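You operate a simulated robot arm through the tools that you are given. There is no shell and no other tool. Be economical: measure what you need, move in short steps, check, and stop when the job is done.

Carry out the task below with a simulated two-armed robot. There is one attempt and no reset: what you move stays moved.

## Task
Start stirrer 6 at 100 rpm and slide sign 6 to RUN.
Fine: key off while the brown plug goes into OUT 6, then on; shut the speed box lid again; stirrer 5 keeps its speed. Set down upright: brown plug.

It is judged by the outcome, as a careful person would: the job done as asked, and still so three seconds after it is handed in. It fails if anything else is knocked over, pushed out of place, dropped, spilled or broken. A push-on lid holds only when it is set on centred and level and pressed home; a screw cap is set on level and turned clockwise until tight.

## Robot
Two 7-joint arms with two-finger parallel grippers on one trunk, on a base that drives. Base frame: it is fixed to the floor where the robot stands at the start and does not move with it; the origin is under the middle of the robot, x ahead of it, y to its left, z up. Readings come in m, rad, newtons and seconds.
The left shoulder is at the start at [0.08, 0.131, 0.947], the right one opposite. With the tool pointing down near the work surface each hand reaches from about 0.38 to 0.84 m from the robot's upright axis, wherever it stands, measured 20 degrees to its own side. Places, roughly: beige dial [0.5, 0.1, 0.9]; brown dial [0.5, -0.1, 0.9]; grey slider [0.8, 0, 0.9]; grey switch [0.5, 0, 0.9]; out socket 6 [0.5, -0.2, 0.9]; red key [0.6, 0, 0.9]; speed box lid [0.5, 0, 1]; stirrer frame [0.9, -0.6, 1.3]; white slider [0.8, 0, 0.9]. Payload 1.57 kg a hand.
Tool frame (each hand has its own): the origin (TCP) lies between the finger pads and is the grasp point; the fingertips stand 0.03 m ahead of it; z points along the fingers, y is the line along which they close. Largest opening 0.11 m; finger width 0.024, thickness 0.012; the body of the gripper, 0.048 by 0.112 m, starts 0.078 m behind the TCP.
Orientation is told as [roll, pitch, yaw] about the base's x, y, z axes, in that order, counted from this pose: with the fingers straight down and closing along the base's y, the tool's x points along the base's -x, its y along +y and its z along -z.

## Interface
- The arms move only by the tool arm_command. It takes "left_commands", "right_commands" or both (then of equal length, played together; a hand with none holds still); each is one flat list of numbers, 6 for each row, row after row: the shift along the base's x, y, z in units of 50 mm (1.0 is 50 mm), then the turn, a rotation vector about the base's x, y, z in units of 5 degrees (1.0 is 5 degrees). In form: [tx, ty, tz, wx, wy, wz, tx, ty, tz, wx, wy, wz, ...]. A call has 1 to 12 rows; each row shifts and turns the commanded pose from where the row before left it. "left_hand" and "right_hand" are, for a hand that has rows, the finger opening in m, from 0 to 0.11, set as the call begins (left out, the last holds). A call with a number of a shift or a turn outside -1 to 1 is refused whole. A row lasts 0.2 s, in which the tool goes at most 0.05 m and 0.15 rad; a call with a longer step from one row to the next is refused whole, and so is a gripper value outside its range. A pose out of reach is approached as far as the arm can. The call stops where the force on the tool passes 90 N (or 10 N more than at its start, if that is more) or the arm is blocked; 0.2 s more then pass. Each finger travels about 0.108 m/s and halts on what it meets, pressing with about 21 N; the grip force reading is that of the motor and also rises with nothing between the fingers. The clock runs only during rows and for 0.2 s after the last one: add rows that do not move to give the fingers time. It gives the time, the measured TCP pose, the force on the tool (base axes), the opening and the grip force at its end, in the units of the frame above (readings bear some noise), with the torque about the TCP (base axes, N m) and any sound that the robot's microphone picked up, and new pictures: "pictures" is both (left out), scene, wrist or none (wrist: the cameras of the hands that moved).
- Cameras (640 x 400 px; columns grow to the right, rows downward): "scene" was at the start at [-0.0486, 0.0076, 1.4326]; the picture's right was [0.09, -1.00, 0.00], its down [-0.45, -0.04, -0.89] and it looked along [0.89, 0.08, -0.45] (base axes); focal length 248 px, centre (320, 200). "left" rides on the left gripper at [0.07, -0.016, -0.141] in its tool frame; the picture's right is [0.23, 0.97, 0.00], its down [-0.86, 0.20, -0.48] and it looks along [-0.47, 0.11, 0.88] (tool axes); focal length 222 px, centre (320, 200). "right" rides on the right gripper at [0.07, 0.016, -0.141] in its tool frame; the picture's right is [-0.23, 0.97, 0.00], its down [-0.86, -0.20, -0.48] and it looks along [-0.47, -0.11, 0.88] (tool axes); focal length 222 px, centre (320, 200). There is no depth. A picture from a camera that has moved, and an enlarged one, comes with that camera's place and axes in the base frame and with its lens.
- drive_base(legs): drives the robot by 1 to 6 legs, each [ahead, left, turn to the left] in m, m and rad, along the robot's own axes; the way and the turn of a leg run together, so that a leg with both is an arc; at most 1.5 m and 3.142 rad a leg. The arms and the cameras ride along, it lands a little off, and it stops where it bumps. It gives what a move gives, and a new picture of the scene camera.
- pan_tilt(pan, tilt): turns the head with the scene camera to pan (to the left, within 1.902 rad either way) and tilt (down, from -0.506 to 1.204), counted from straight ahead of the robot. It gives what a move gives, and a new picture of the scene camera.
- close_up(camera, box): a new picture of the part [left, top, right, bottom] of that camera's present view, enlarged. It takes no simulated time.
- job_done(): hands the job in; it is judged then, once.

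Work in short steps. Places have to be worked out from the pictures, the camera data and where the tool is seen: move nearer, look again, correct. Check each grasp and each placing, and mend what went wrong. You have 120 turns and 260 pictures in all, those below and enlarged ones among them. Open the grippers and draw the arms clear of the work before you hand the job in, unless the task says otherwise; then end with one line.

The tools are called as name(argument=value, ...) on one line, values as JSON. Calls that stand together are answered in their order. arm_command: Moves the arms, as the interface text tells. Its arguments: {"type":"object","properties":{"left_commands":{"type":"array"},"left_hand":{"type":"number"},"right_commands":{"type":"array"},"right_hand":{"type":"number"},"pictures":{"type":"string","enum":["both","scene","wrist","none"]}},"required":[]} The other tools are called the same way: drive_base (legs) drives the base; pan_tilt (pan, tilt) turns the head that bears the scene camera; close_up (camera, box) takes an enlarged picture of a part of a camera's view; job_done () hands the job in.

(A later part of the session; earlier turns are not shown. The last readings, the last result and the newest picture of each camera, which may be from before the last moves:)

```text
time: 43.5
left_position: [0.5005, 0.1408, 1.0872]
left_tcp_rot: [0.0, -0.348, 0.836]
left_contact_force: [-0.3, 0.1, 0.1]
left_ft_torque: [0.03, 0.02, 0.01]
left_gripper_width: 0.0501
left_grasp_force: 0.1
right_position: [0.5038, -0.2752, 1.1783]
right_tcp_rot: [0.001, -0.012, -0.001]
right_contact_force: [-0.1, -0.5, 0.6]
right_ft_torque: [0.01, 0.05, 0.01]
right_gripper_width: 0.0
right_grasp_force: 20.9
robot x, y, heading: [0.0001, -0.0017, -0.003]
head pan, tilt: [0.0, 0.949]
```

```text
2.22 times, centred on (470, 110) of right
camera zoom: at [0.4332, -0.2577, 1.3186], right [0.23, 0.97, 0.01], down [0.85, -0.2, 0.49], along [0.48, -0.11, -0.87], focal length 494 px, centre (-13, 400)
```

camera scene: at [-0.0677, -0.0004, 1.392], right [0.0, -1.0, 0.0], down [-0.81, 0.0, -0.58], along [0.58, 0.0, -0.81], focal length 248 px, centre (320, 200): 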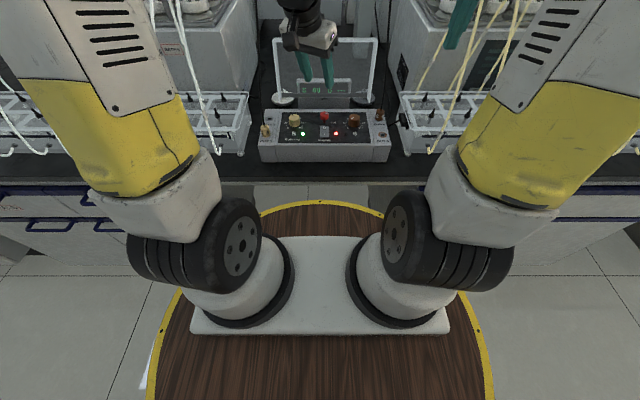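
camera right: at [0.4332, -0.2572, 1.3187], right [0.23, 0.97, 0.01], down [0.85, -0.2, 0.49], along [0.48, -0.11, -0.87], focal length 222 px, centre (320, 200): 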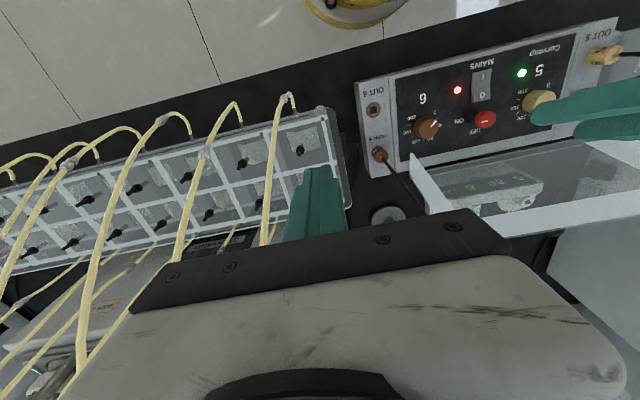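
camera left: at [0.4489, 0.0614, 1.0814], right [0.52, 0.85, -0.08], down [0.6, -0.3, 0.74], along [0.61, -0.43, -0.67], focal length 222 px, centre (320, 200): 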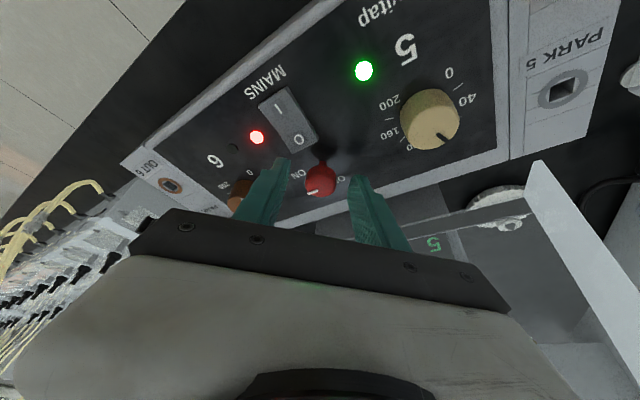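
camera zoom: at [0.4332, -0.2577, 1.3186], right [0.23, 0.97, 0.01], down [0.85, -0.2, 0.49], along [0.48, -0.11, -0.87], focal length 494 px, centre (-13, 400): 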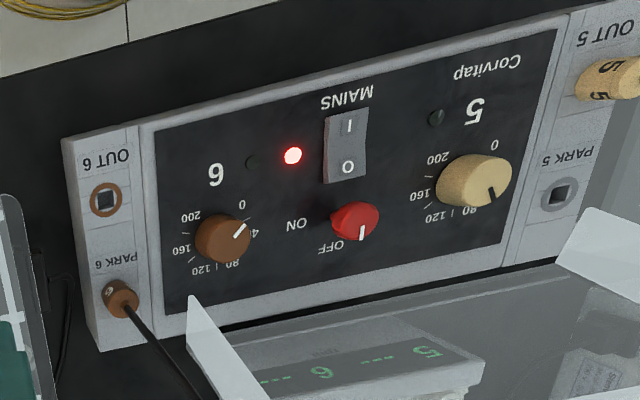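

Key is OFF. The brown plug stands at about (0.562, −0.181), top z≈0.96; OUT 6 at (0.505, −0.181). I bring the right hand over it, leaned back 30° to keep clear of the cable and lid.

arm_command(right_commands=[0, 0.313, -0.3, 0, -1, 0, 0, 0.313, -0.3, 0, -1, 0, 0, 0.313, -0.4, 0, -1, 0, 0, 0.313, -0.4, 0, -1, 0, 0.1, 0.313, -0.4, 0, -1, 0, 0.1, 0.313, -0.4, 0, -0.9, 0], right_hand=0.045)

close_up(camera="right", box=[220, 60, 420, 230])

close_up(camera="scene", box=[290, 60, 430, 165])

```text
time: 44.9
left_position: [0.5004, 0.1415, 1.0884]
left_tcp_rot: [0.0, -0.347, 0.839]
left_contact_force: [-0.9, -0.3, 0.5]
left_ft_torque: [-0.01, 0.0, -0.02]
left_gripper_width: 0.0503
left_grasp_force: 0.1
right_position: [0.5144, -0.1821, 1.0689]
right_tcp_rot: [0.004, -0.529, -0.002]
right_contact_force: [0.3, -0.3, 0.2]
right_ft_torque: [0.0, 0.01, -0.01]
right_gripper_width: 0.0449
right_grasp_force: 0.0
robot x, y, heading: [0.0009, 0.0026, -0.006]
head pan, tilt: [0.0, 0.949]
camera scene: at [-0.0678, -0.0004, 1.392], right [0.0, -1.0, 0.0], down [-0.81, 0.0, -0.58], along [0.58, 0.0, -0.81], focal length 248 px, centre (320, 200)
camera right: at [0.3835, -0.1639, 1.1554], right [0.2, 0.97, 0.12], down [0.5, -0.2, 0.84], along [0.85, -0.11, -0.52], focal length 222 px, centre (320, 200)
```

scene: 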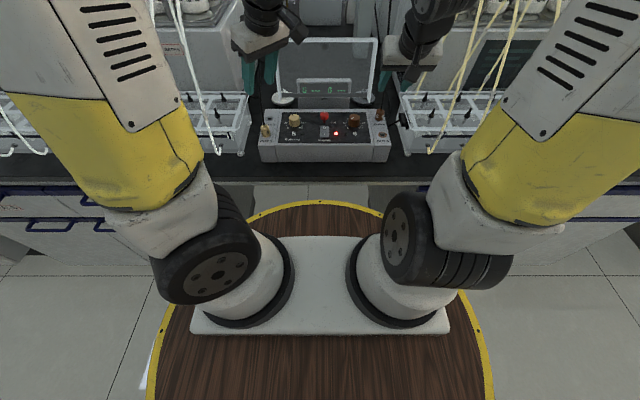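
right: 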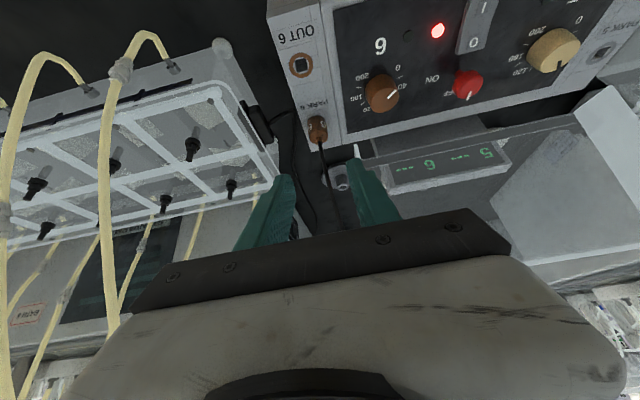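

```text
2.35 times, centred on (320, 145) of right
camera zoom: at [0.3835, -0.1639, 1.1554], right [0.2, 0.97, 0.12], down [0.5, -0.2, 0.84], along [0.85, -0.11, -0.52], focal length 523 px, centre (320, 329)
```

zoom: 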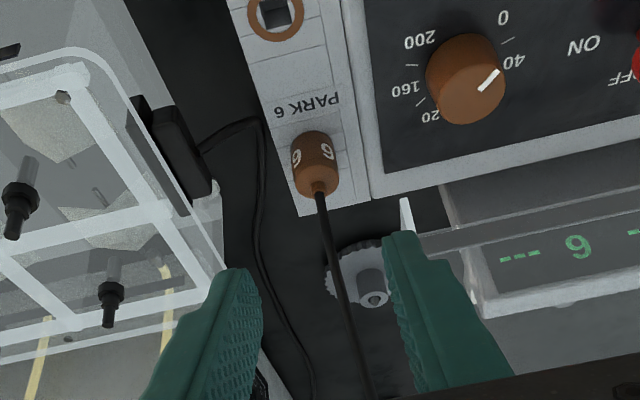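

```text
3.81 times, centred on (360, 112) of scene
camera zoom: at [-0.0678, -0.0004, 1.392], right [0.0, -1.0, 0.0], down [-0.81, 0.0, -0.58], along [0.58, 0.0, -0.81], focal length 944 px, centre (168, 533)
```

zoom: 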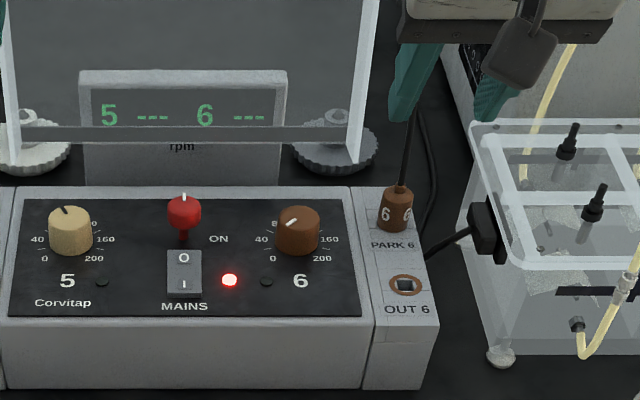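

Plug axis refined to ≈(0.568, −0.178), block top ≈0.92. I come down along the tool axis around the plug.

arm_command(right_commands=[0.28, 0.06, -0.86, 0, 0, 0, 0.4, 0, -0.7, 0, 0, 0, 0.3, 0, -0.5, 0, 0, 0, 0, 0, 0, 0, 0, 0], pictures="wrist")

close_up(camera="right", box=[220, 70, 420, 230])

close_up(camera="scene", box=[340, 80, 430, 150])

```text
time: 45.9
left_position: [0.4995, 0.1407, 1.0879]
left_tcp_rot: [0.0, -0.349, 0.838]
left_contact_force: [0.3, 0.2, -0.5]
left_ft_torque: [-0.04, 0.01, 0.01]
left_gripper_width: 0.0499
left_grasp_force: 0.1
right_position: [0.5607, -0.1795, 0.9634]
right_tcp_rot: [0.001, -0.525, 0.001]
right_contact_force: [-24.8, 1.5, 4.7]
right_ft_torque: [0.11, -0.36, 0.94]
right_gripper_width: 0.0459
right_grasp_force: 0.3
robot x, y, heading: [-0.0015, -0.0002, 0.003]
head pan, tilt: [0.0, 0.949]
camera right: at [0.4308, -0.1613, 1.0505], right [0.2, 0.97, 0.11], down [0.5, -0.2, 0.84], along [0.84, -0.11, -0.53], focal length 222 px, centre (320, 200)
```

right: 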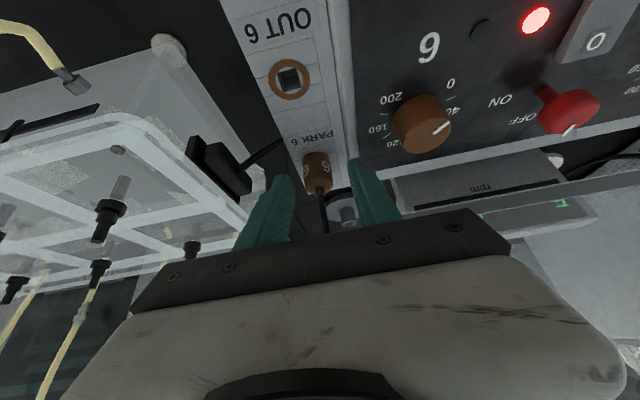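

```text
2.50 times, centred on (320, 150) of right
camera zoom: at [0.4308, -0.1613, 1.0505], right [0.2, 0.97, 0.11], down [0.5, -0.2, 0.84], along [0.84, -0.11, -0.53], focal length 555 px, centre (320, 325)
```

zoom: 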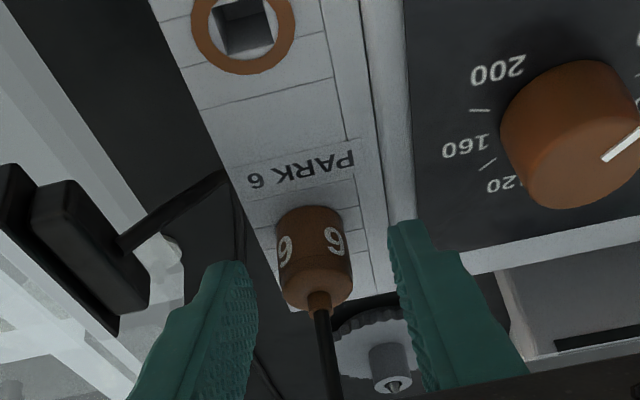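

```text
5.71 times, centred on (385, 115) of scene
camera zoom: at [-0.0692, -0.0003, 1.392], right [0.0, -1.0, 0.0], down [-0.81, 0.0, -0.58], along [0.58, 0.0, -0.81], focal length 1416 px, centre (-51, 686)
```

zoom: 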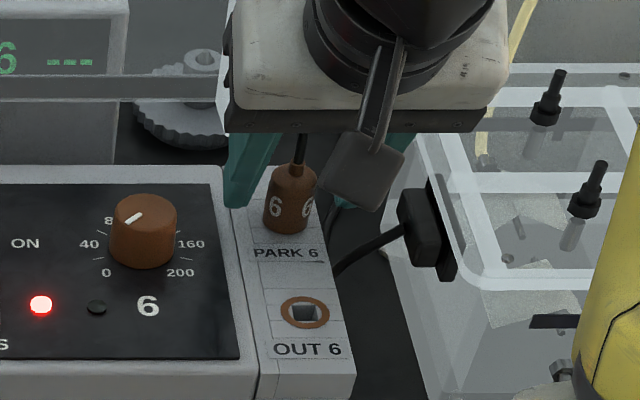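

The inner finger touches the lid's lower corner (25 N). I back off 8 mm in x, narrow the opening, and shift slightly to −y.

arm_command(right_commands=[-0.2, 0, 0, 0, 0, 0, 0, -0.04, 0, 0, 0, 0, 0, 0, 0, 0, 0, 0], right_hand=0.036, pictures="wrist")

close_up(camera="right", box=[220, 70, 420, 230])

```text
time: 46.6
left_position: [0.5006, 0.1405, 1.088]
left_tcp_rot: [0.0, -0.348, 0.838]
left_contact_force: [0.7, 0.3, -0.4]
left_ft_torque: [0.01, 0.01, -0.02]
left_gripper_width: 0.0503
left_grasp_force: 0.1
right_position: [0.5529, -0.1802, 0.9634]
right_tcp_rot: [0.004, -0.527, -0.001]
right_contact_force: [0.3, 0.0, 0.4]
right_ft_torque: [0.01, -0.01, -0.01]
right_gripper_width: 0.0358
right_grasp_force: 0.1
robot x, y, heading: [-0.0016, 0.0057, 0.0]
head pan, tilt: [0.0, 0.949]
camera right: at [0.4228, -0.1624, 1.0512], right [0.2, 0.97, 0.12], down [0.5, -0.2, 0.84], along [0.84, -0.11, -0.52], focal length 222 px, centre (320, 200)
```

right: 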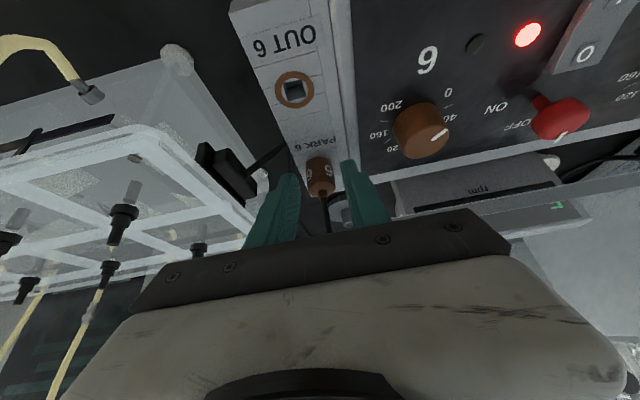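

```text
2.50 times, centred on (320, 150) of right
camera zoom: at [0.4228, -0.1624, 1.0512], right [0.2, 0.97, 0.12], down [0.5, -0.2, 0.84], along [0.84, -0.11, -0.52], focal length 555 px, centre (320, 325)
```

zoom: 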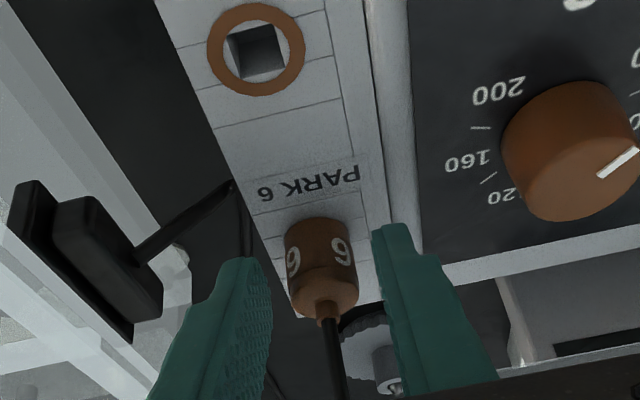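

The plug is between the pads at the grasp position. I nudge, close and check grip.

arm_command(right_commands=[0.06, 0.05, -0.06, 0, 0, 0, 0, 0, 0, 0, 0, 0, 0, 0, 0, 0, 0, 0], right_hand=0.012, pictures="wrist")

close_up(camera="right", box=[220, 70, 420, 230])

```text
time: 47.5
left_position: [0.499, 0.1403, 1.0879]
left_tcp_rot: [0.0, -0.346, 0.836]
left_contact_force: [-0.4, 0.0, 0.1]
left_ft_torque: [-0.02, 0.0, 0.04]
left_gripper_width: 0.0499
left_grasp_force: 0.0
right_position: [0.5551, -0.1797, 0.9623]
right_tcp_rot: [0.003, -0.532, -0.004]
right_contact_force: [-4.0, -7.9, 19.6]
right_ft_torque: [-0.27, -0.42, -0.19]
right_gripper_width: 0.0224
right_grasp_force: 20.7
robot x, y, heading: [-0.0027, 0.0006, -0.0]
head pan, tilt: [0.0, 0.949]
camera right: at [0.425, -0.1611, 1.049], right [0.2, 0.97, 0.12], down [0.5, -0.2, 0.84], along [0.85, -0.11, -0.52], focal length 222 px, centre (320, 200)
```

right: 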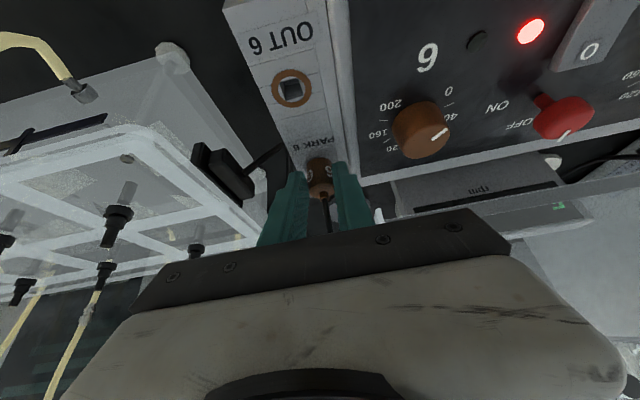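

```text
2.50 times, centred on (320, 150) of right
camera zoom: at [0.425, -0.1611, 1.049], right [0.2, 0.97, 0.12], down [0.5, -0.2, 0.84], along [0.85, -0.11, -0.52], focal length 555 px, centre (320, 325)
```

zoom: 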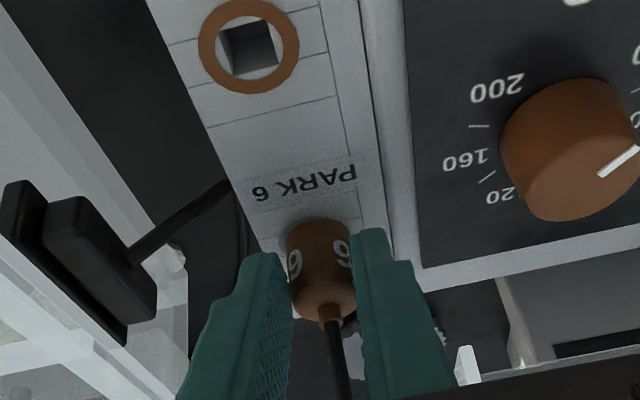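

Gripped at 22 mm. I wait a beat and lift straight up 50 mm.

arm_command(right_commands=[0, 0, 0, 0, 0, 0, 0, 0, 0.2, 0, 0, 0, 0, 0, 0.2, 0, 0, 0, 0, 0, 0.2, 0, 0, 0, 0, 0, 0.2, 0, 0, 0, 0, 0, 0.2, 0, 0, 0], pictures="wrist")

close_up(camera="right", box=[220, 70, 420, 230])

close_up(camera="scene", box=[340, 70, 430, 150])

```text
time: 48.9
left_position: [0.4997, 0.1409, 1.0875]
left_tcp_rot: [0.0, -0.348, 0.838]
left_contact_force: [0.5, 0.1, 0.0]
left_ft_torque: [0.01, 0.0, 0.02]
left_gripper_width: 0.0499
left_grasp_force: 0.1
right_position: [0.5572, -0.1776, 1.0109]
right_tcp_rot: [0.002, -0.527, -0.001]
right_contact_force: [0.2, 0.2, 0.1]
right_ft_torque: [0.01, 0.0, -0.01]
right_gripper_width: 0.022
right_grasp_force: 21.0
robot x, y, heading: [0.0016, -0.0043, 0.001]
head pan, tilt: [0.0, 0.949]
camera right: at [0.426, -0.1601, 1.0986], right [0.2, 0.97, 0.12], down [0.5, -0.2, 0.84], along [0.84, -0.11, -0.53], focal length 222 px, centre (320, 200)
```

right: 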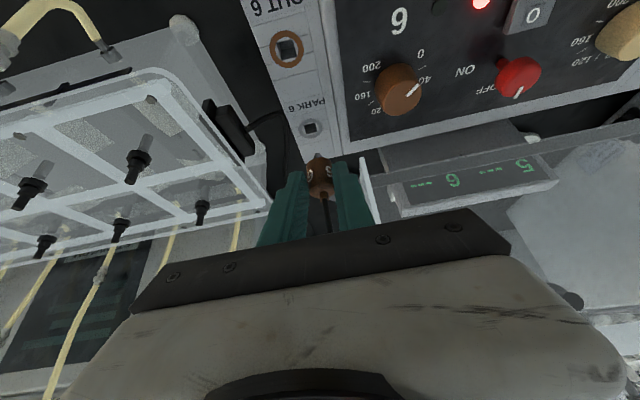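

```text
2.50 times, centred on (320, 150) of right
camera zoom: at [0.426, -0.1601, 1.0986], right [0.2, 0.97, 0.12], down [0.5, -0.2, 0.84], along [0.84, -0.11, -0.53], focal length 555 px, centre (320, 325)
```

zoom: 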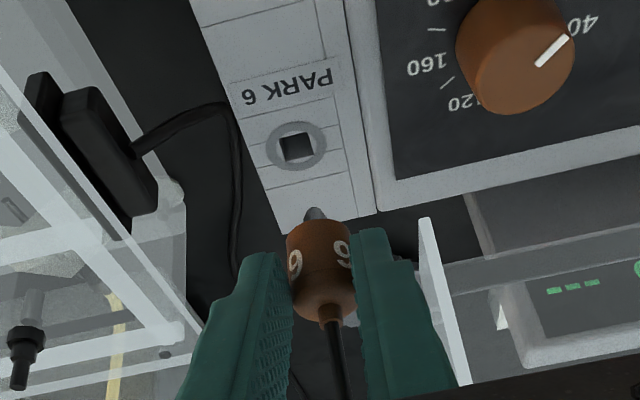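

```text
5.00 times, centred on (385, 110) of scene
camera zoom: at [-0.0676, -0.0003, 1.392], right [0.0, -1.0, 0.0], down [-0.81, 0.0, -0.58], along [0.58, 0.0, -0.81], focal length 1239 px, centre (-5, 650)
```

zoom: 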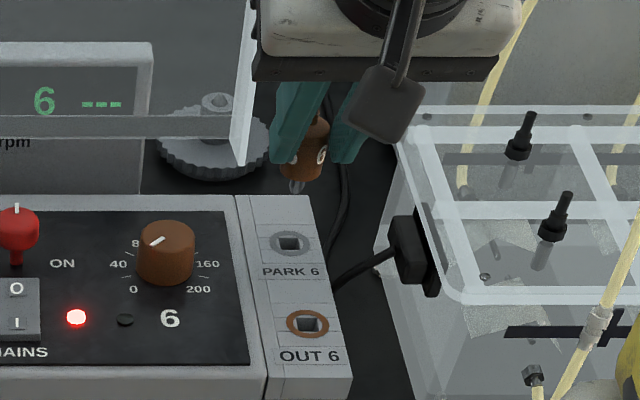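

Plug is out, upright in the grip. PARK→OUT spacing measures ≈74.5 mm along −x with no y change, so the seating TCP should be about (0.4806, −0.1795). I move above OUT 6.

arm_command(right_commands=[-0.38, -0.02, 0, 0, 0, 0, -0.38, 0, 0, 0, 0, 0, -0.38, 0, 0, 0, 0, 0, -0.38, 0, 0, 0, 0, 0, 0, 0, -0.2, 0, 0, 0, 0, 0, 0, 0, 0, 0], pictures="wrist")

close_up(camera="right", box=[220, 70, 420, 230])

close_up(camera="scene", box=[340, 80, 430, 160])

```text
time: 50.2
left_position: [0.4992, 0.1397, 1.0878]
left_tcp_rot: [0.001, -0.348, 0.839]
left_contact_force: [-0.1, 0.4, 0.1]
left_ft_torque: [0.0, 0.0, -0.01]
left_gripper_width: 0.0501
left_grasp_force: 0.1
right_position: [0.4793, -0.1789, 1.002]
right_tcp_rot: [0.002, -0.528, -0.003]
right_contact_force: [-0.3, 0.6, 0.4]
right_ft_torque: [0.0, 0.02, -0.02]
right_gripper_width: 0.0223
right_grasp_force: 21.7
robot x, y, heading: [-0.0023, -0.0013, -0.002]
head pan, tilt: [0.0, 0.949]
camera right: at [0.3493, -0.1604, 1.0892], right [0.2, 0.97, 0.12], down [0.5, -0.2, 0.84], along [0.84, -0.11, -0.52], focal length 222 px, centre (320, 200)
```

right: 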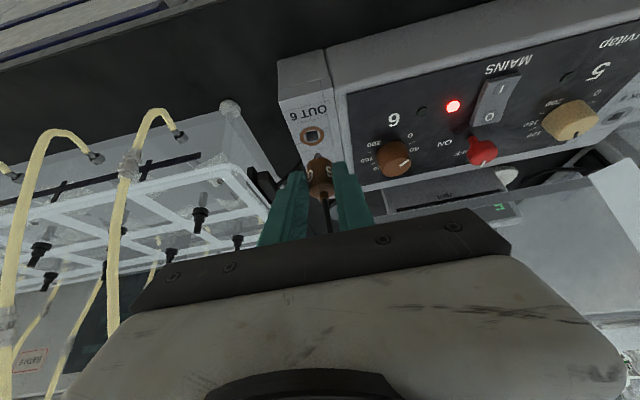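

```text
2.50 times, centred on (320, 150) of right
camera zoom: at [0.3493, -0.1604, 1.0892], right [0.2, 0.97, 0.12], down [0.5, -0.2, 0.84], along [0.84, -0.11, -0.52], focal length 555 px, centre (320, 325)
```

zoom: 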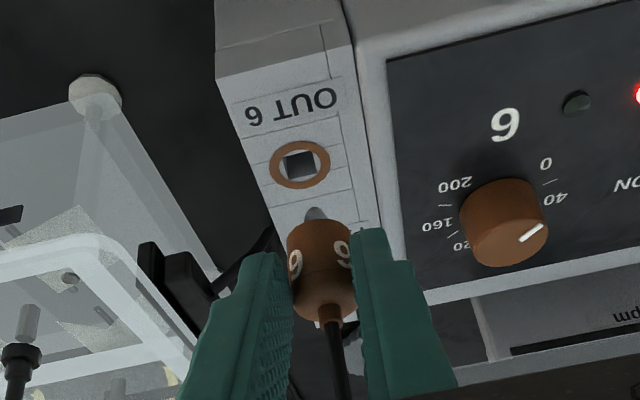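

```text
5.00 times, centred on (385, 120) of scene
camera zoom: at [-0.0677, -0.0004, 1.392], right [0.0, -1.0, 0.0], down [-0.81, 0.0, -0.58], along [0.58, 0.0, -0.81], focal length 1239 px, centre (-5, 600)
```

zoom: 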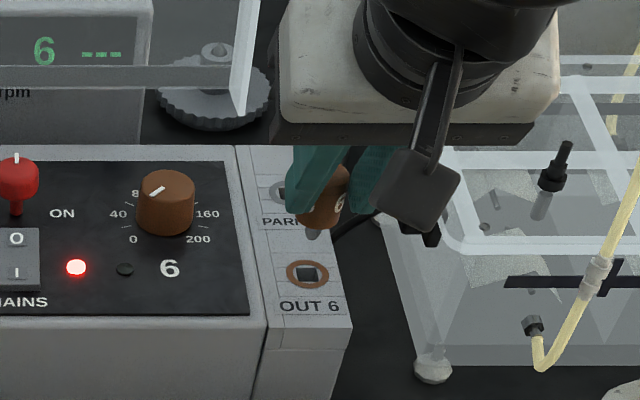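

Prong is nearly over the hole; both views suggest a correction of about +2 mm x, −1.5 mm y. I apply it and lower 20 mm for another check.

arm_command(right_commands=[0.03, -0.03, 0, 0, 0, 0, 0, 0, -0.2, 0, 0, 0, 0, 0, -0.2, 0, 0, 0, 0, 0, 0, 0, 0, 0], pictures="none")

close_up(camera="right", box=[260, 100, 380, 200])

close_up(camera="scene", box=[360, 105, 410, 145])

```text
time: 51.2
left_position: [0.4999, 0.1412, 1.0876]
left_tcp_rot: [0.001, -0.349, 0.838]
left_contact_force: [0.0, 1.0, 0.1]
left_ft_torque: [-0.05, -0.01, -0.03]
left_gripper_width: 0.0505
left_grasp_force: 0.0
right_position: [0.4819, -0.181, 0.9874]
right_tcp_rot: [0.0, -0.529, -0.001]
right_contact_force: [-0.2, 0.0, -0.2]
right_ft_torque: [0.0, 0.01, -0.03]
right_gripper_width: 0.0221
right_grasp_force: 21.2
right hand out of reach, approached as far as the arm can: row 3
robot x, y, heading: [-0.0, 0.0036, 0.002]
head pan, tilt: [0.0, 0.949]
```

```text
4.00 times, centred on (320, 150) of right
camera zoom: at [0.3511, -0.1619, 1.0737], right [0.2, 0.97, 0.11], down [0.5, -0.2, 0.84], along [0.84, -0.11, -0.52], focal length 888 px, centre (320, 400)
```

zoom: 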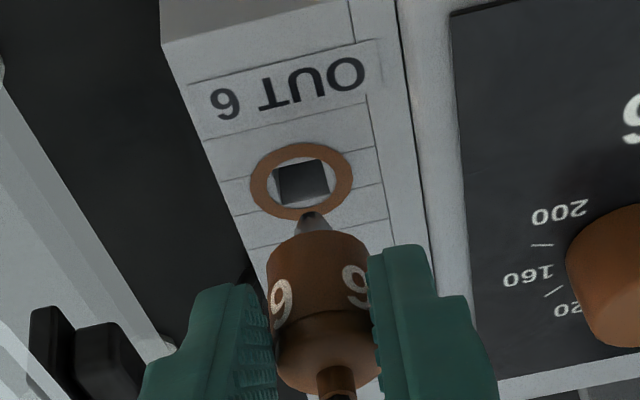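

```text
10.00 times, centred on (385, 125) of scene
camera zoom: at [-0.0677, -0.0004, 1.392], right [0.0, -1.0, 0.0], down [-0.81, 0.0, -0.58], along [0.58, 0.0, -0.81], focal length 2478 px, centre (-330, 950)
```

zoom: 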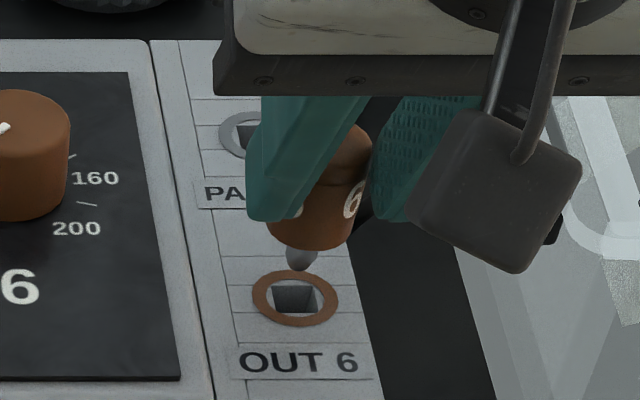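

The leaned hand can't go lower this close to the body. I lift a little and drive the base back 8 cm, then reposition.

arm_command(right_commands=[0, 0, 0.3, 0, 0, 0, 0, 0, 0.3, 0, 0, 0], pictures="none")

drive_base(legs=[[-0.08, 0, 0]])

```text
time: 51.9
left_position: [0.5007, 0.1408, 1.0868]
left_tcp_rot: [-0.001, -0.347, 0.837]
left_contact_force: [-0.7, -0.2, -0.2]
left_ft_torque: [0.01, 0.0, 0.02]
left_gripper_width: 0.0502
left_grasp_force: 0.1
right_position: [0.4816, -0.1804, 1.0164]
right_tcp_rot: [0.003, -0.53, -0.002]
right_contact_force: [-0.5, -0.1, -0.8]
right_ft_torque: [0.0, 0.04, 0.01]
right_gripper_width: 0.0221
right_grasp_force: 21.3
robot x, y, heading: [0.0002, 0.0026, -0.0]
head pan, tilt: [0.0, 0.949]
```

```text
time: 52.9
left_position: [0.419, 0.1406, 1.0877]
left_tcp_rot: [0.0, -0.346, 0.837]
left_contact_force: [0.0, 0.2, 0.6]
left_ft_torque: [0.0, 0.01, 0.02]
left_gripper_width: 0.05
left_grasp_force: 0.1
right_position: [0.4006, -0.1795, 1.0155]
right_tcp_rot: [0.003, -0.528, 0.0]
right_contact_force: [-0.9, 0.3, -0.5]
right_ft_torque: [-0.02, 0.03, -0.01]
right_gripper_width: 0.0222
right_grasp_force: 20.9
robot x, y, heading: [-0.0797, 0.0019, -0.001]
head pan, tilt: [0.0, 0.949]
camera scene: at [-0.1481, -0.0004, 1.392], right [0.0, -1.0, 0.0], down [-0.81, 0.0, -0.58], along [0.58, 0.0, -0.81], focal length 248 px, centre (320, 200)
```

scene: 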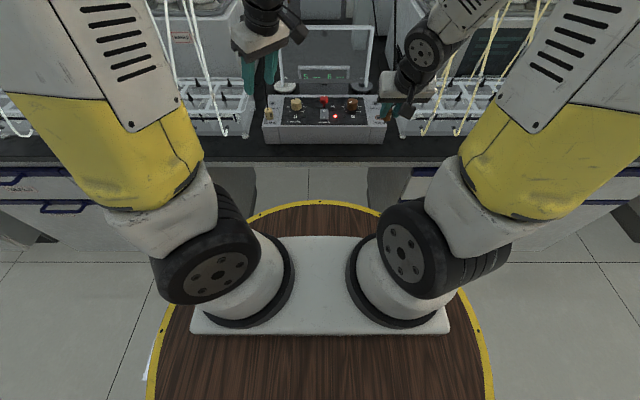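

The drive was clean. I return above OUT 6 with a small correction and go lower for a check with less parallax.

arm_command(right_commands=[0.42, -0.01, 0, 0, 0, 0, 0.42, -0.01, 0, 0, 0, 0, 0.42, -0.01, 0, 0, 0, 0, 0.41, -0.01, 0, 0, 0, 0, 0, 0, -0.3, 0, 0, 0, 0, 0, -0.3, 0, 0, 0, 0, 0, 0, 0, 0, 0], pictures="none")

close_up(camera="right", box=[260, 100, 380, 200])

close_up(camera="scene", box=[350, 90, 410, 138])

```text
time: 54.5
left_position: [0.4201, 0.1419, 1.089]
left_tcp_rot: [-0.001, -0.347, 0.839]
left_contact_force: [0.1, 0.4, 0.0]
left_ft_torque: [0.05, 0.02, 0.01]
left_gripper_width: 0.0502
left_grasp_force: 0.2
right_position: [0.4852, -0.1826, 0.9874]
right_tcp_rot: [0.004, -0.526, 0.0]
right_contact_force: [-0.2, 0.1, 0.3]
right_ft_torque: [0.03, 0.05, 0.0]
right_gripper_width: 0.0223
right_grasp_force: 20.9
robot x, y, heading: [-0.0837, -0.0032, 0.004]
head pan, tilt: [0.0, 0.949]
```

```text
4.00 times, centred on (320, 150) of right
camera zoom: at [0.3549, -0.1643, 1.0742], right [0.2, 0.97, 0.12], down [0.5, -0.2, 0.84], along [0.84, -0.11, -0.52], focal length 888 px, centre (320, 400)
```

zoom: 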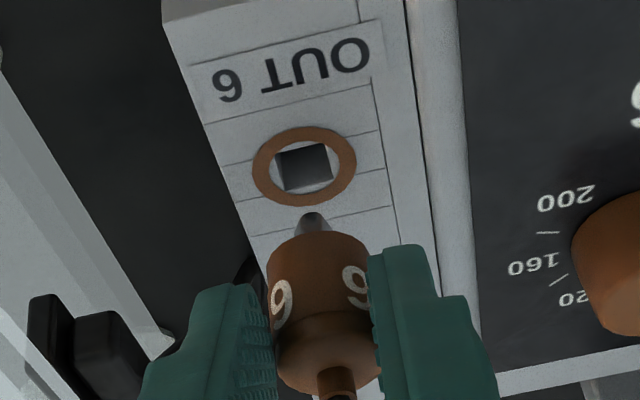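

```text
8.33 times, centred on (380, 114) of scene
camera zoom: at [-0.1482, -0.0004, 1.392], right [0.0, -1.0, 0.0], down [-0.81, 0.0, -0.58], along [0.58, 0.0, -0.81], focal length 2065 px, centre (-180, 917)
```

zoom: 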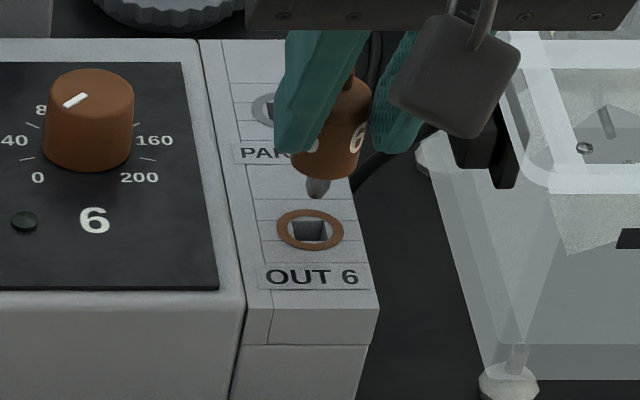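

I lower another 10 mm and compare again.

arm_command(right_commands=[0, 0, -0.1, 0, 0, 0, 0, 0, -0.1, 0, 0, 0, 0, 0, 0, 0, 0, 0], pictures="none")

close_up(camera="right", box=[260, 100, 380, 200])

close_up(camera="scene", box=[350, 90, 410, 138])

```text
time: 55.3
left_position: [0.4193, 0.1404, 1.0867]
left_tcp_rot: [0.001, -0.347, 0.838]
left_contact_force: [-0.7, 0.9, -1.3]
left_ft_torque: [-0.03, 0.03, 0.0]
left_gripper_width: 0.0503
left_grasp_force: 0.1
right_position: [0.4847, -0.1819, 0.9761]
right_tcp_rot: [0.005, -0.526, 0.0]
right_contact_force: [0.0, 0.2, -0.4]
right_ft_torque: [-0.01, 0.02, 0.0]
right_gripper_width: 0.0223
right_grasp_force: 20.5
robot x, y, heading: [-0.0781, -0.0018, -0.001]
head pan, tilt: [0.0, 0.949]
```

```text
4.00 times, centred on (320, 150) of right
camera zoom: at [0.3551, -0.1638, 1.0634], right [0.2, 0.97, 0.12], down [0.5, -0.2, 0.84], along [0.84, -0.11, -0.52], focal length 888 px, centre (320, 400)
```

zoom: 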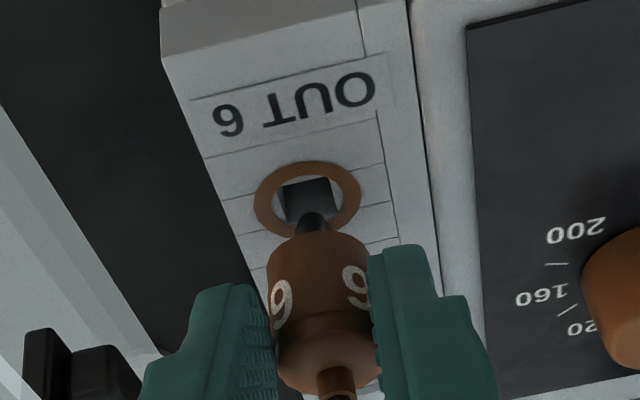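

```text
8.33 times, centred on (380, 114) of scene
camera zoom: at [-0.1482, -0.0004, 1.392], right [0.0, -1.0, 0.0], down [-0.81, 0.0, -0.58], along [0.58, 0.0, -0.81], focal length 2065 px, centre (-180, 917)
```

zoom: 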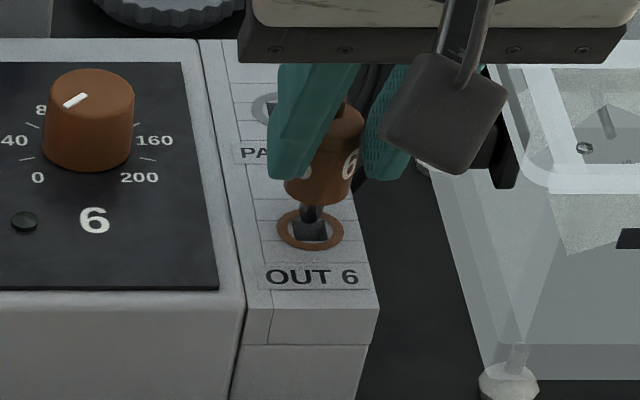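

Both views now converge: the prong is in line with the hole. I lower in small steps to seat it.

arm_command(right_commands=[0, 0, -0.08, 0, 0, 0, 0, 0, -0.08, 0, 0, 0, 0, 0, -0.08, 0, 0, 0, 0, 0, -0.06, 0, 0, 0, 0, 0, 0, 0, 0, 0], pictures="none")

close_up(camera="right", box=[260, 100, 380, 200])

close_up(camera="scene", box=[350, 90, 410, 138])

```text
time: 56.5
left_position: [0.4195, 0.1411, 1.0881]
left_tcp_rot: [0.0, -0.348, 0.839]
left_contact_force: [-0.6, -0.2, 1.2]
left_ft_torque: [0.04, 0.03, 0.01]
left_gripper_width: 0.0503
left_grasp_force: 0.0
right_position: [0.4848, -0.1819, 0.9604]
right_tcp_rot: [0.004, -0.528, 0.0]
right_contact_force: [3.1, 0.1, 19.3]
right_ft_torque: [0.01, -0.66, 0.08]
right_gripper_width: 0.0221
right_grasp_force: 21.4
robot x, y, heading: [-0.0807, -0.001, 0.0]
head pan, tilt: [0.0, 0.949]
```

```text
4.00 times, centred on (320, 150) of right
camera zoom: at [0.3542, -0.164, 1.0477], right [0.19, 0.97, 0.12], down [0.5, -0.2, 0.84], along [0.85, -0.11, -0.52], focal length 888 px, centre (320, 400)
```

zoom: 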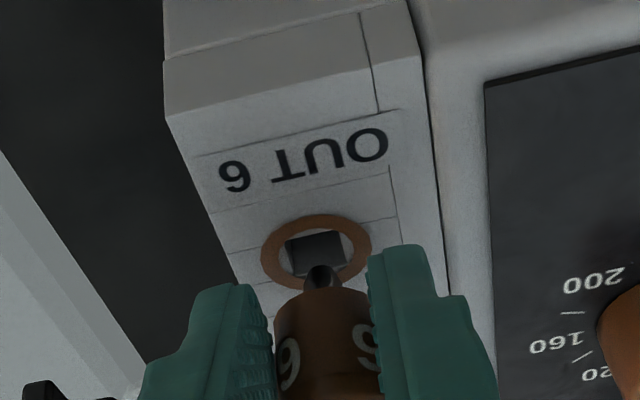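

```text
8.33 times, centred on (380, 114) of scene
camera zoom: at [-0.1486, -0.0002, 1.392], right [0.0, -1.0, 0.0], down [-0.81, 0.0, -0.58], along [0.58, 0.0, -0.81], focal length 2065 px, centre (-180, 917)
```

zoom: 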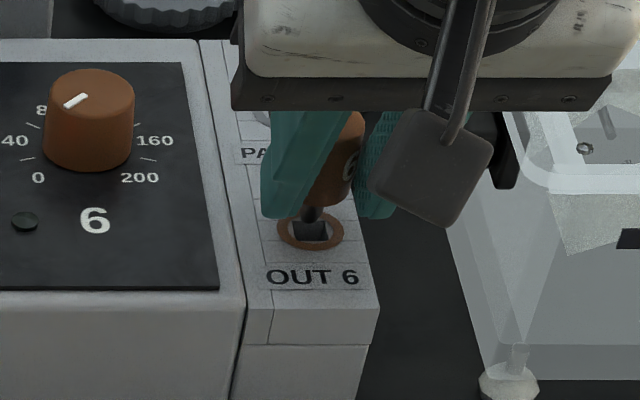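

The prong landed ~5 mm behind the hole (towards +x) and slid slightly up in the grip. I lift 8 mm, shift −5 mm in x and try again gently.

arm_command(right_commands=[0, 0, 0.16, 0, 0, 0, -0.1, 0.01, 0, 0, 0, 0, 0, 0, -0.1, 0, 0, 0, 0, 0, 0, 0, 0, 0], pictures="none")

close_up(camera="right", box=[260, 100, 380, 200])

close_up(camera="scene", box=[350, 90, 410, 138])

```text
time: 57.5
left_position: [0.4194, 0.1407, 1.0878]
left_tcp_rot: [-0.001, -0.347, 0.838]
left_contact_force: [-0.7, 0.2, 0.2]
left_ft_torque: [0.0, -0.02, 0.0]
left_gripper_width: 0.0502
left_grasp_force: 0.1
right_position: [0.4793, -0.1826, 0.9636]
right_tcp_rot: [0.002, -0.528, 0.0]
right_contact_force: [-0.1, 0.6, -0.6]
right_ft_torque: [0.01, 0.02, -0.02]
right_gripper_width: 0.0222
right_grasp_force: 20.6
robot x, y, heading: [-0.0826, -0.0003, 0.003]
head pan, tilt: [0.0, 0.949]
```

```text
4.00 times, centred on (320, 150) of right
camera zoom: at [0.3491, -0.1639, 1.0506], right [0.2, 0.97, 0.12], down [0.5, -0.2, 0.84], along [0.84, -0.11, -0.53], focal length 888 px, centre (320, 400)
```

zoom: 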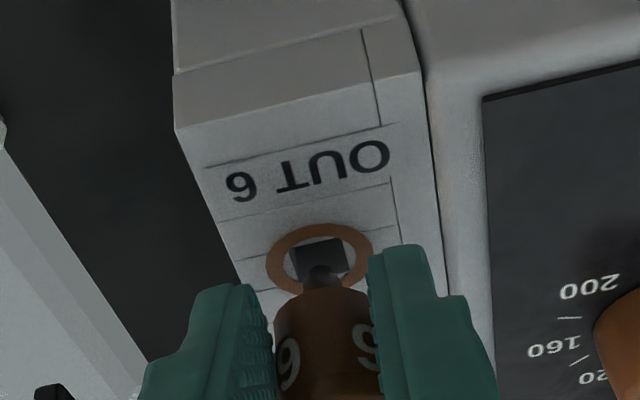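

```text
8.33 times, centred on (380, 114) of scene
camera zoom: at [-0.1483, -0.0004, 1.392], right [0.0, -1.0, 0.0], down [-0.81, 0.0, -0.58], along [0.58, 0.0, -0.81], focal length 2065 px, centre (-180, 917)
```

zoom: 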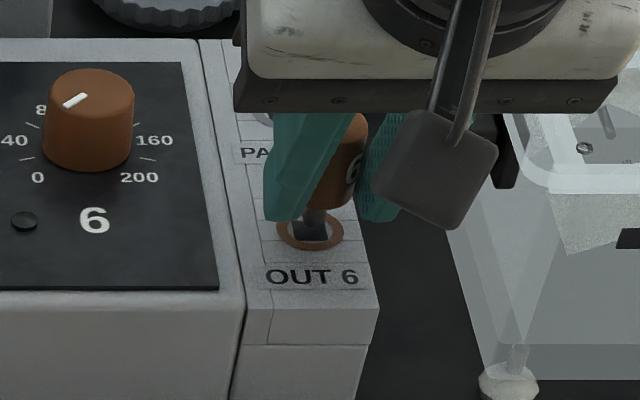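

Now converging on the hole; I nudge +1 mm in y and lower.

arm_command(right_commands=[0, 0.02, -0.06, 0, 0, 0, 0, 0, -0.06, 0, 0, 0, 0, 0, -0.06, 0, 0, 0, 0, 0, 0, 0, 0, 0], pictures="none")

close_up(camera="right", box=[260, 100, 380, 200])

close_up(camera="scene", box=[350, 90, 410, 138])

```text
time: 58.5
left_position: [0.4188, 0.1412, 1.0869]
left_tcp_rot: [0.0, -0.348, 0.837]
left_contact_force: [-0.6, 0.6, -0.4]
left_ft_torque: [-0.01, -0.02, 0.03]
left_gripper_width: 0.0501
left_grasp_force: 0.0
right_position: [0.4808, -0.1818, 0.9547]
right_tcp_rot: [0.001, -0.526, -0.001]
right_contact_force: [-4.7, -0.1, -0.1]
right_ft_torque: [0.03, 0.22, -0.03]
right_gripper_width: 0.0222
right_grasp_force: 20.8
robot x, y, heading: [-0.0832, 0.0023, -0.001]
head pan, tilt: [0.0, 0.949]
```

```text
4.00 times, centred on (320, 150) of right
camera zoom: at [0.349, -0.1635, 1.0417], right [0.2, 0.97, 0.12], down [0.5, -0.2, 0.84], along [0.84, -0.11, -0.53], focal length 888 px, centre (320, 400)
```

zoom: 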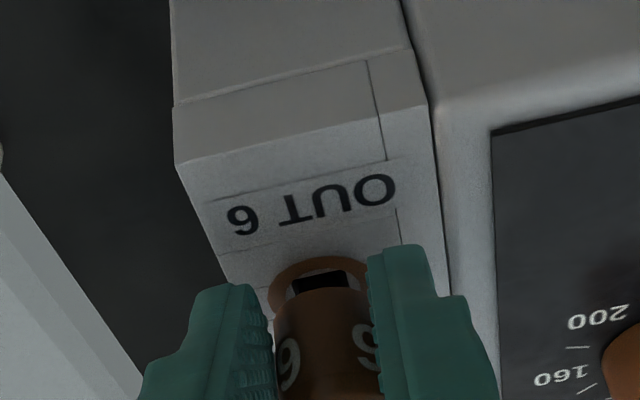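

```text
8.33 times, centred on (380, 114) of scene
camera zoom: at [-0.1485, -0.0004, 1.392], right [0.0, -1.0, 0.0], down [-0.81, 0.0, -0.58], along [0.58, 0.0, -0.81], focal length 2065 px, centre (-180, 917)
```

zoom: 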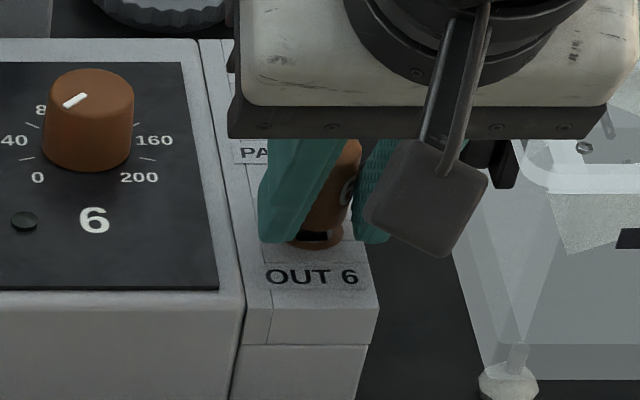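

The prong has entered the hole (no vertical force). I lower a bit further until it seats or the tips touch.

arm_command(right_commands=[0, 0, -0.04, 0, 0, 0, 0, 0, -0.04, 0, 0, 0, 0, 0, -0.04, 0, 0, 0], pictures="none")

close_up(camera="right", box=[260, 100, 380, 200])

close_up(camera="scene", box=[350, 90, 410, 138])

```text
time: 59.3
left_position: [0.4183, 0.1418, 1.088]
left_tcp_rot: [0.0, -0.35, 0.838]
left_contact_force: [-0.6, 0.6, 0.3]
left_ft_torque: [0.05, 0.0, 0.01]
left_gripper_width: 0.0503
left_grasp_force: 0.1
right_position: [0.4804, -0.1813, 0.9497]
right_tcp_rot: [0.004, -0.533, 0.0]
right_contact_force: [-22.6, -0.3, 25.9]
right_ft_torque: [-0.25, 0.71, -0.17]
right_gripper_width: 0.0225
right_grasp_force: 21.0
robot x, y, heading: [-0.078, -0.0014, -0.0]
head pan, tilt: [0.0, 0.949]
```

```text
4.00 times, centred on (320, 150) of right
camera zoom: at [0.3487, -0.1634, 1.0365], right [0.19, 0.97, 0.12], down [0.5, -0.2, 0.84], along [0.85, -0.11, -0.52], focal length 888 px, centre (320, 400)
```

zoom: 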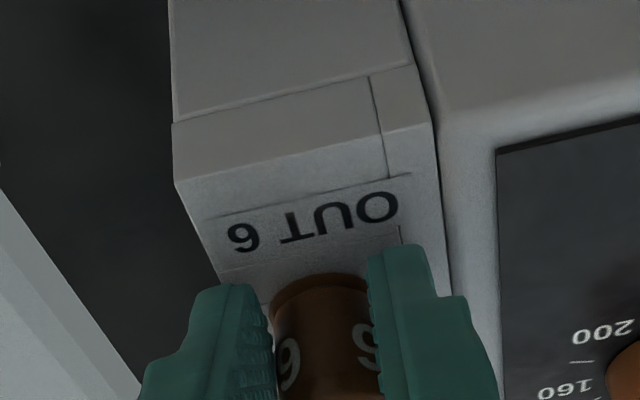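

```text
8.33 times, centred on (380, 114) of scene
camera zoom: at [-0.15, -0.0001, 1.392], right [0.0, -1.0, 0.0], down [-0.81, 0.0, -0.58], along [0.58, 0.0, -0.81], focal length 2065 px, centre (-180, 917)
```

zoom: 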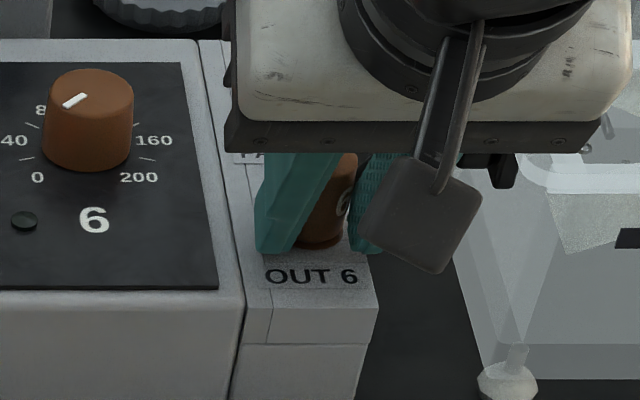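

It looks seated. I open the fingers and lift off along the tool axis, then inspect.

arm_command(right_commands=[0, 0, 0, 0, 0, 0, 0, 0, 0.06, 0, 0, 0, -0.3, 0, 0.55, 0, 0, 0, -0.5, 0, 0.8, 0, 0, 0, -0.4, 0, 0.7, 0, 0, 0], right_hand=0.045, pictures="none")

close_up(camera="right", box=[240, 80, 400, 210])

close_up(camera="scene", box=[340, 80, 410, 138])

```text
time: 60.5
left_position: [0.42, 0.1414, 1.0872]
left_tcp_rot: [0.001, -0.347, 0.838]
left_contact_force: [1.3, -0.8, -0.4]
left_ft_torque: [-0.03, 0.03, 0.01]
left_gripper_width: 0.0502
left_grasp_force: 0.0
right_position: [0.4223, -0.1811, 1.0537]
right_tcp_rot: [0.002, -0.528, 0.0]
right_contact_force: [0.1, 0.6, 1.0]
right_ft_torque: [-0.02, 0.07, -0.06]
right_gripper_width: 0.0451
right_grasp_force: 0.1
robot x, y, heading: [-0.0844, -0.0012, 0.005]
head pan, tilt: [0.0, 0.949]
```

```text
3.08 times, centred on (320, 145) of right
camera zoom: at [0.2914, -0.1631, 1.1414], right [0.2, 0.97, 0.12], down [0.5, -0.2, 0.84], along [0.84, -0.11, -0.53], focal length 684 px, centre (320, 369)
```

zoom: 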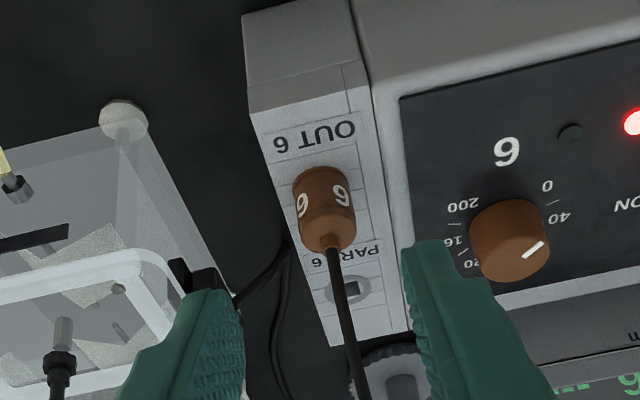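

```text
6.90 times, centred on (375, 109) of scene
camera zoom: at [-0.1477, -0.0001, 1.3921], right [0.0, -1.0, 0.0], down [-0.81, 0.0, -0.58], along [0.58, 0.0, -0.81], focal length 1709 px, centre (-59, 828)
```

zoom: 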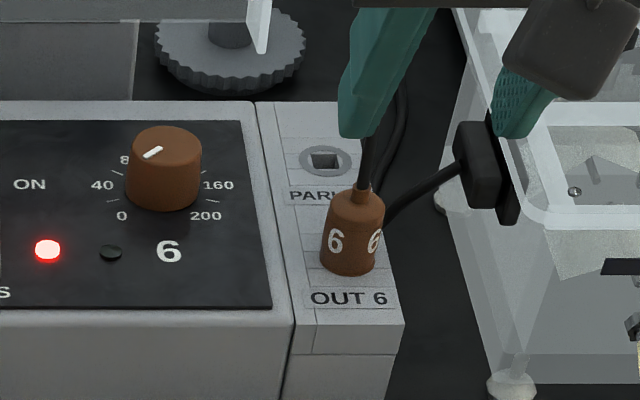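

I compare the seating with the beige plug in OUT 5 at the same scale.

close_up(camera="scene", box=[355, 95, 395, 127])

close_up(camera="scene", box=[250, 95, 290, 127])

```text
12.50 times, centred on (375, 111) of scene
camera zoom: at [-0.1477, -0.0001, 1.3921], right [0.0, -1.0, 0.0], down [-0.81, 0.0, -0.58], along [0.58, 0.0, -0.81], focal length 3098 px, centre (-368, 1312)
```

zoom: 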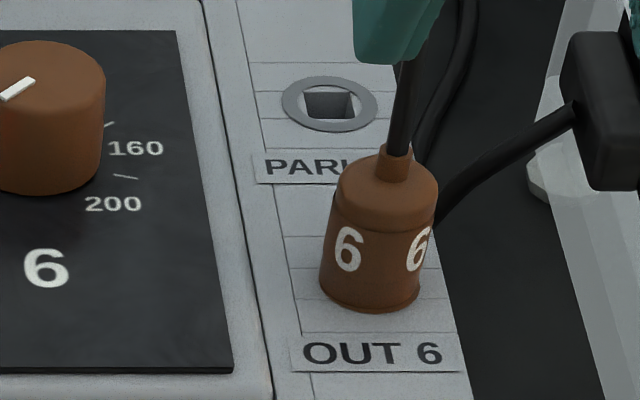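

```text
12.50 times, centred on (270, 111) of scene
camera zoom: at [-0.1477, -0.0001, 1.3921], right [0.0, -1.0, 0.0], down [-0.81, 0.0, -0.58], along [0.58, 0.0, -0.81], focal length 3098 px, centre (945, 1312)
```

zoom: 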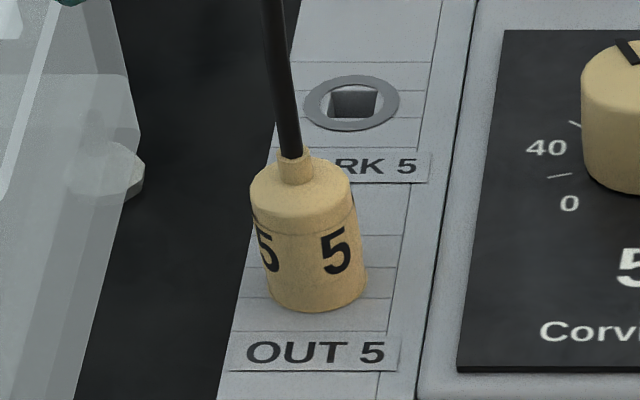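

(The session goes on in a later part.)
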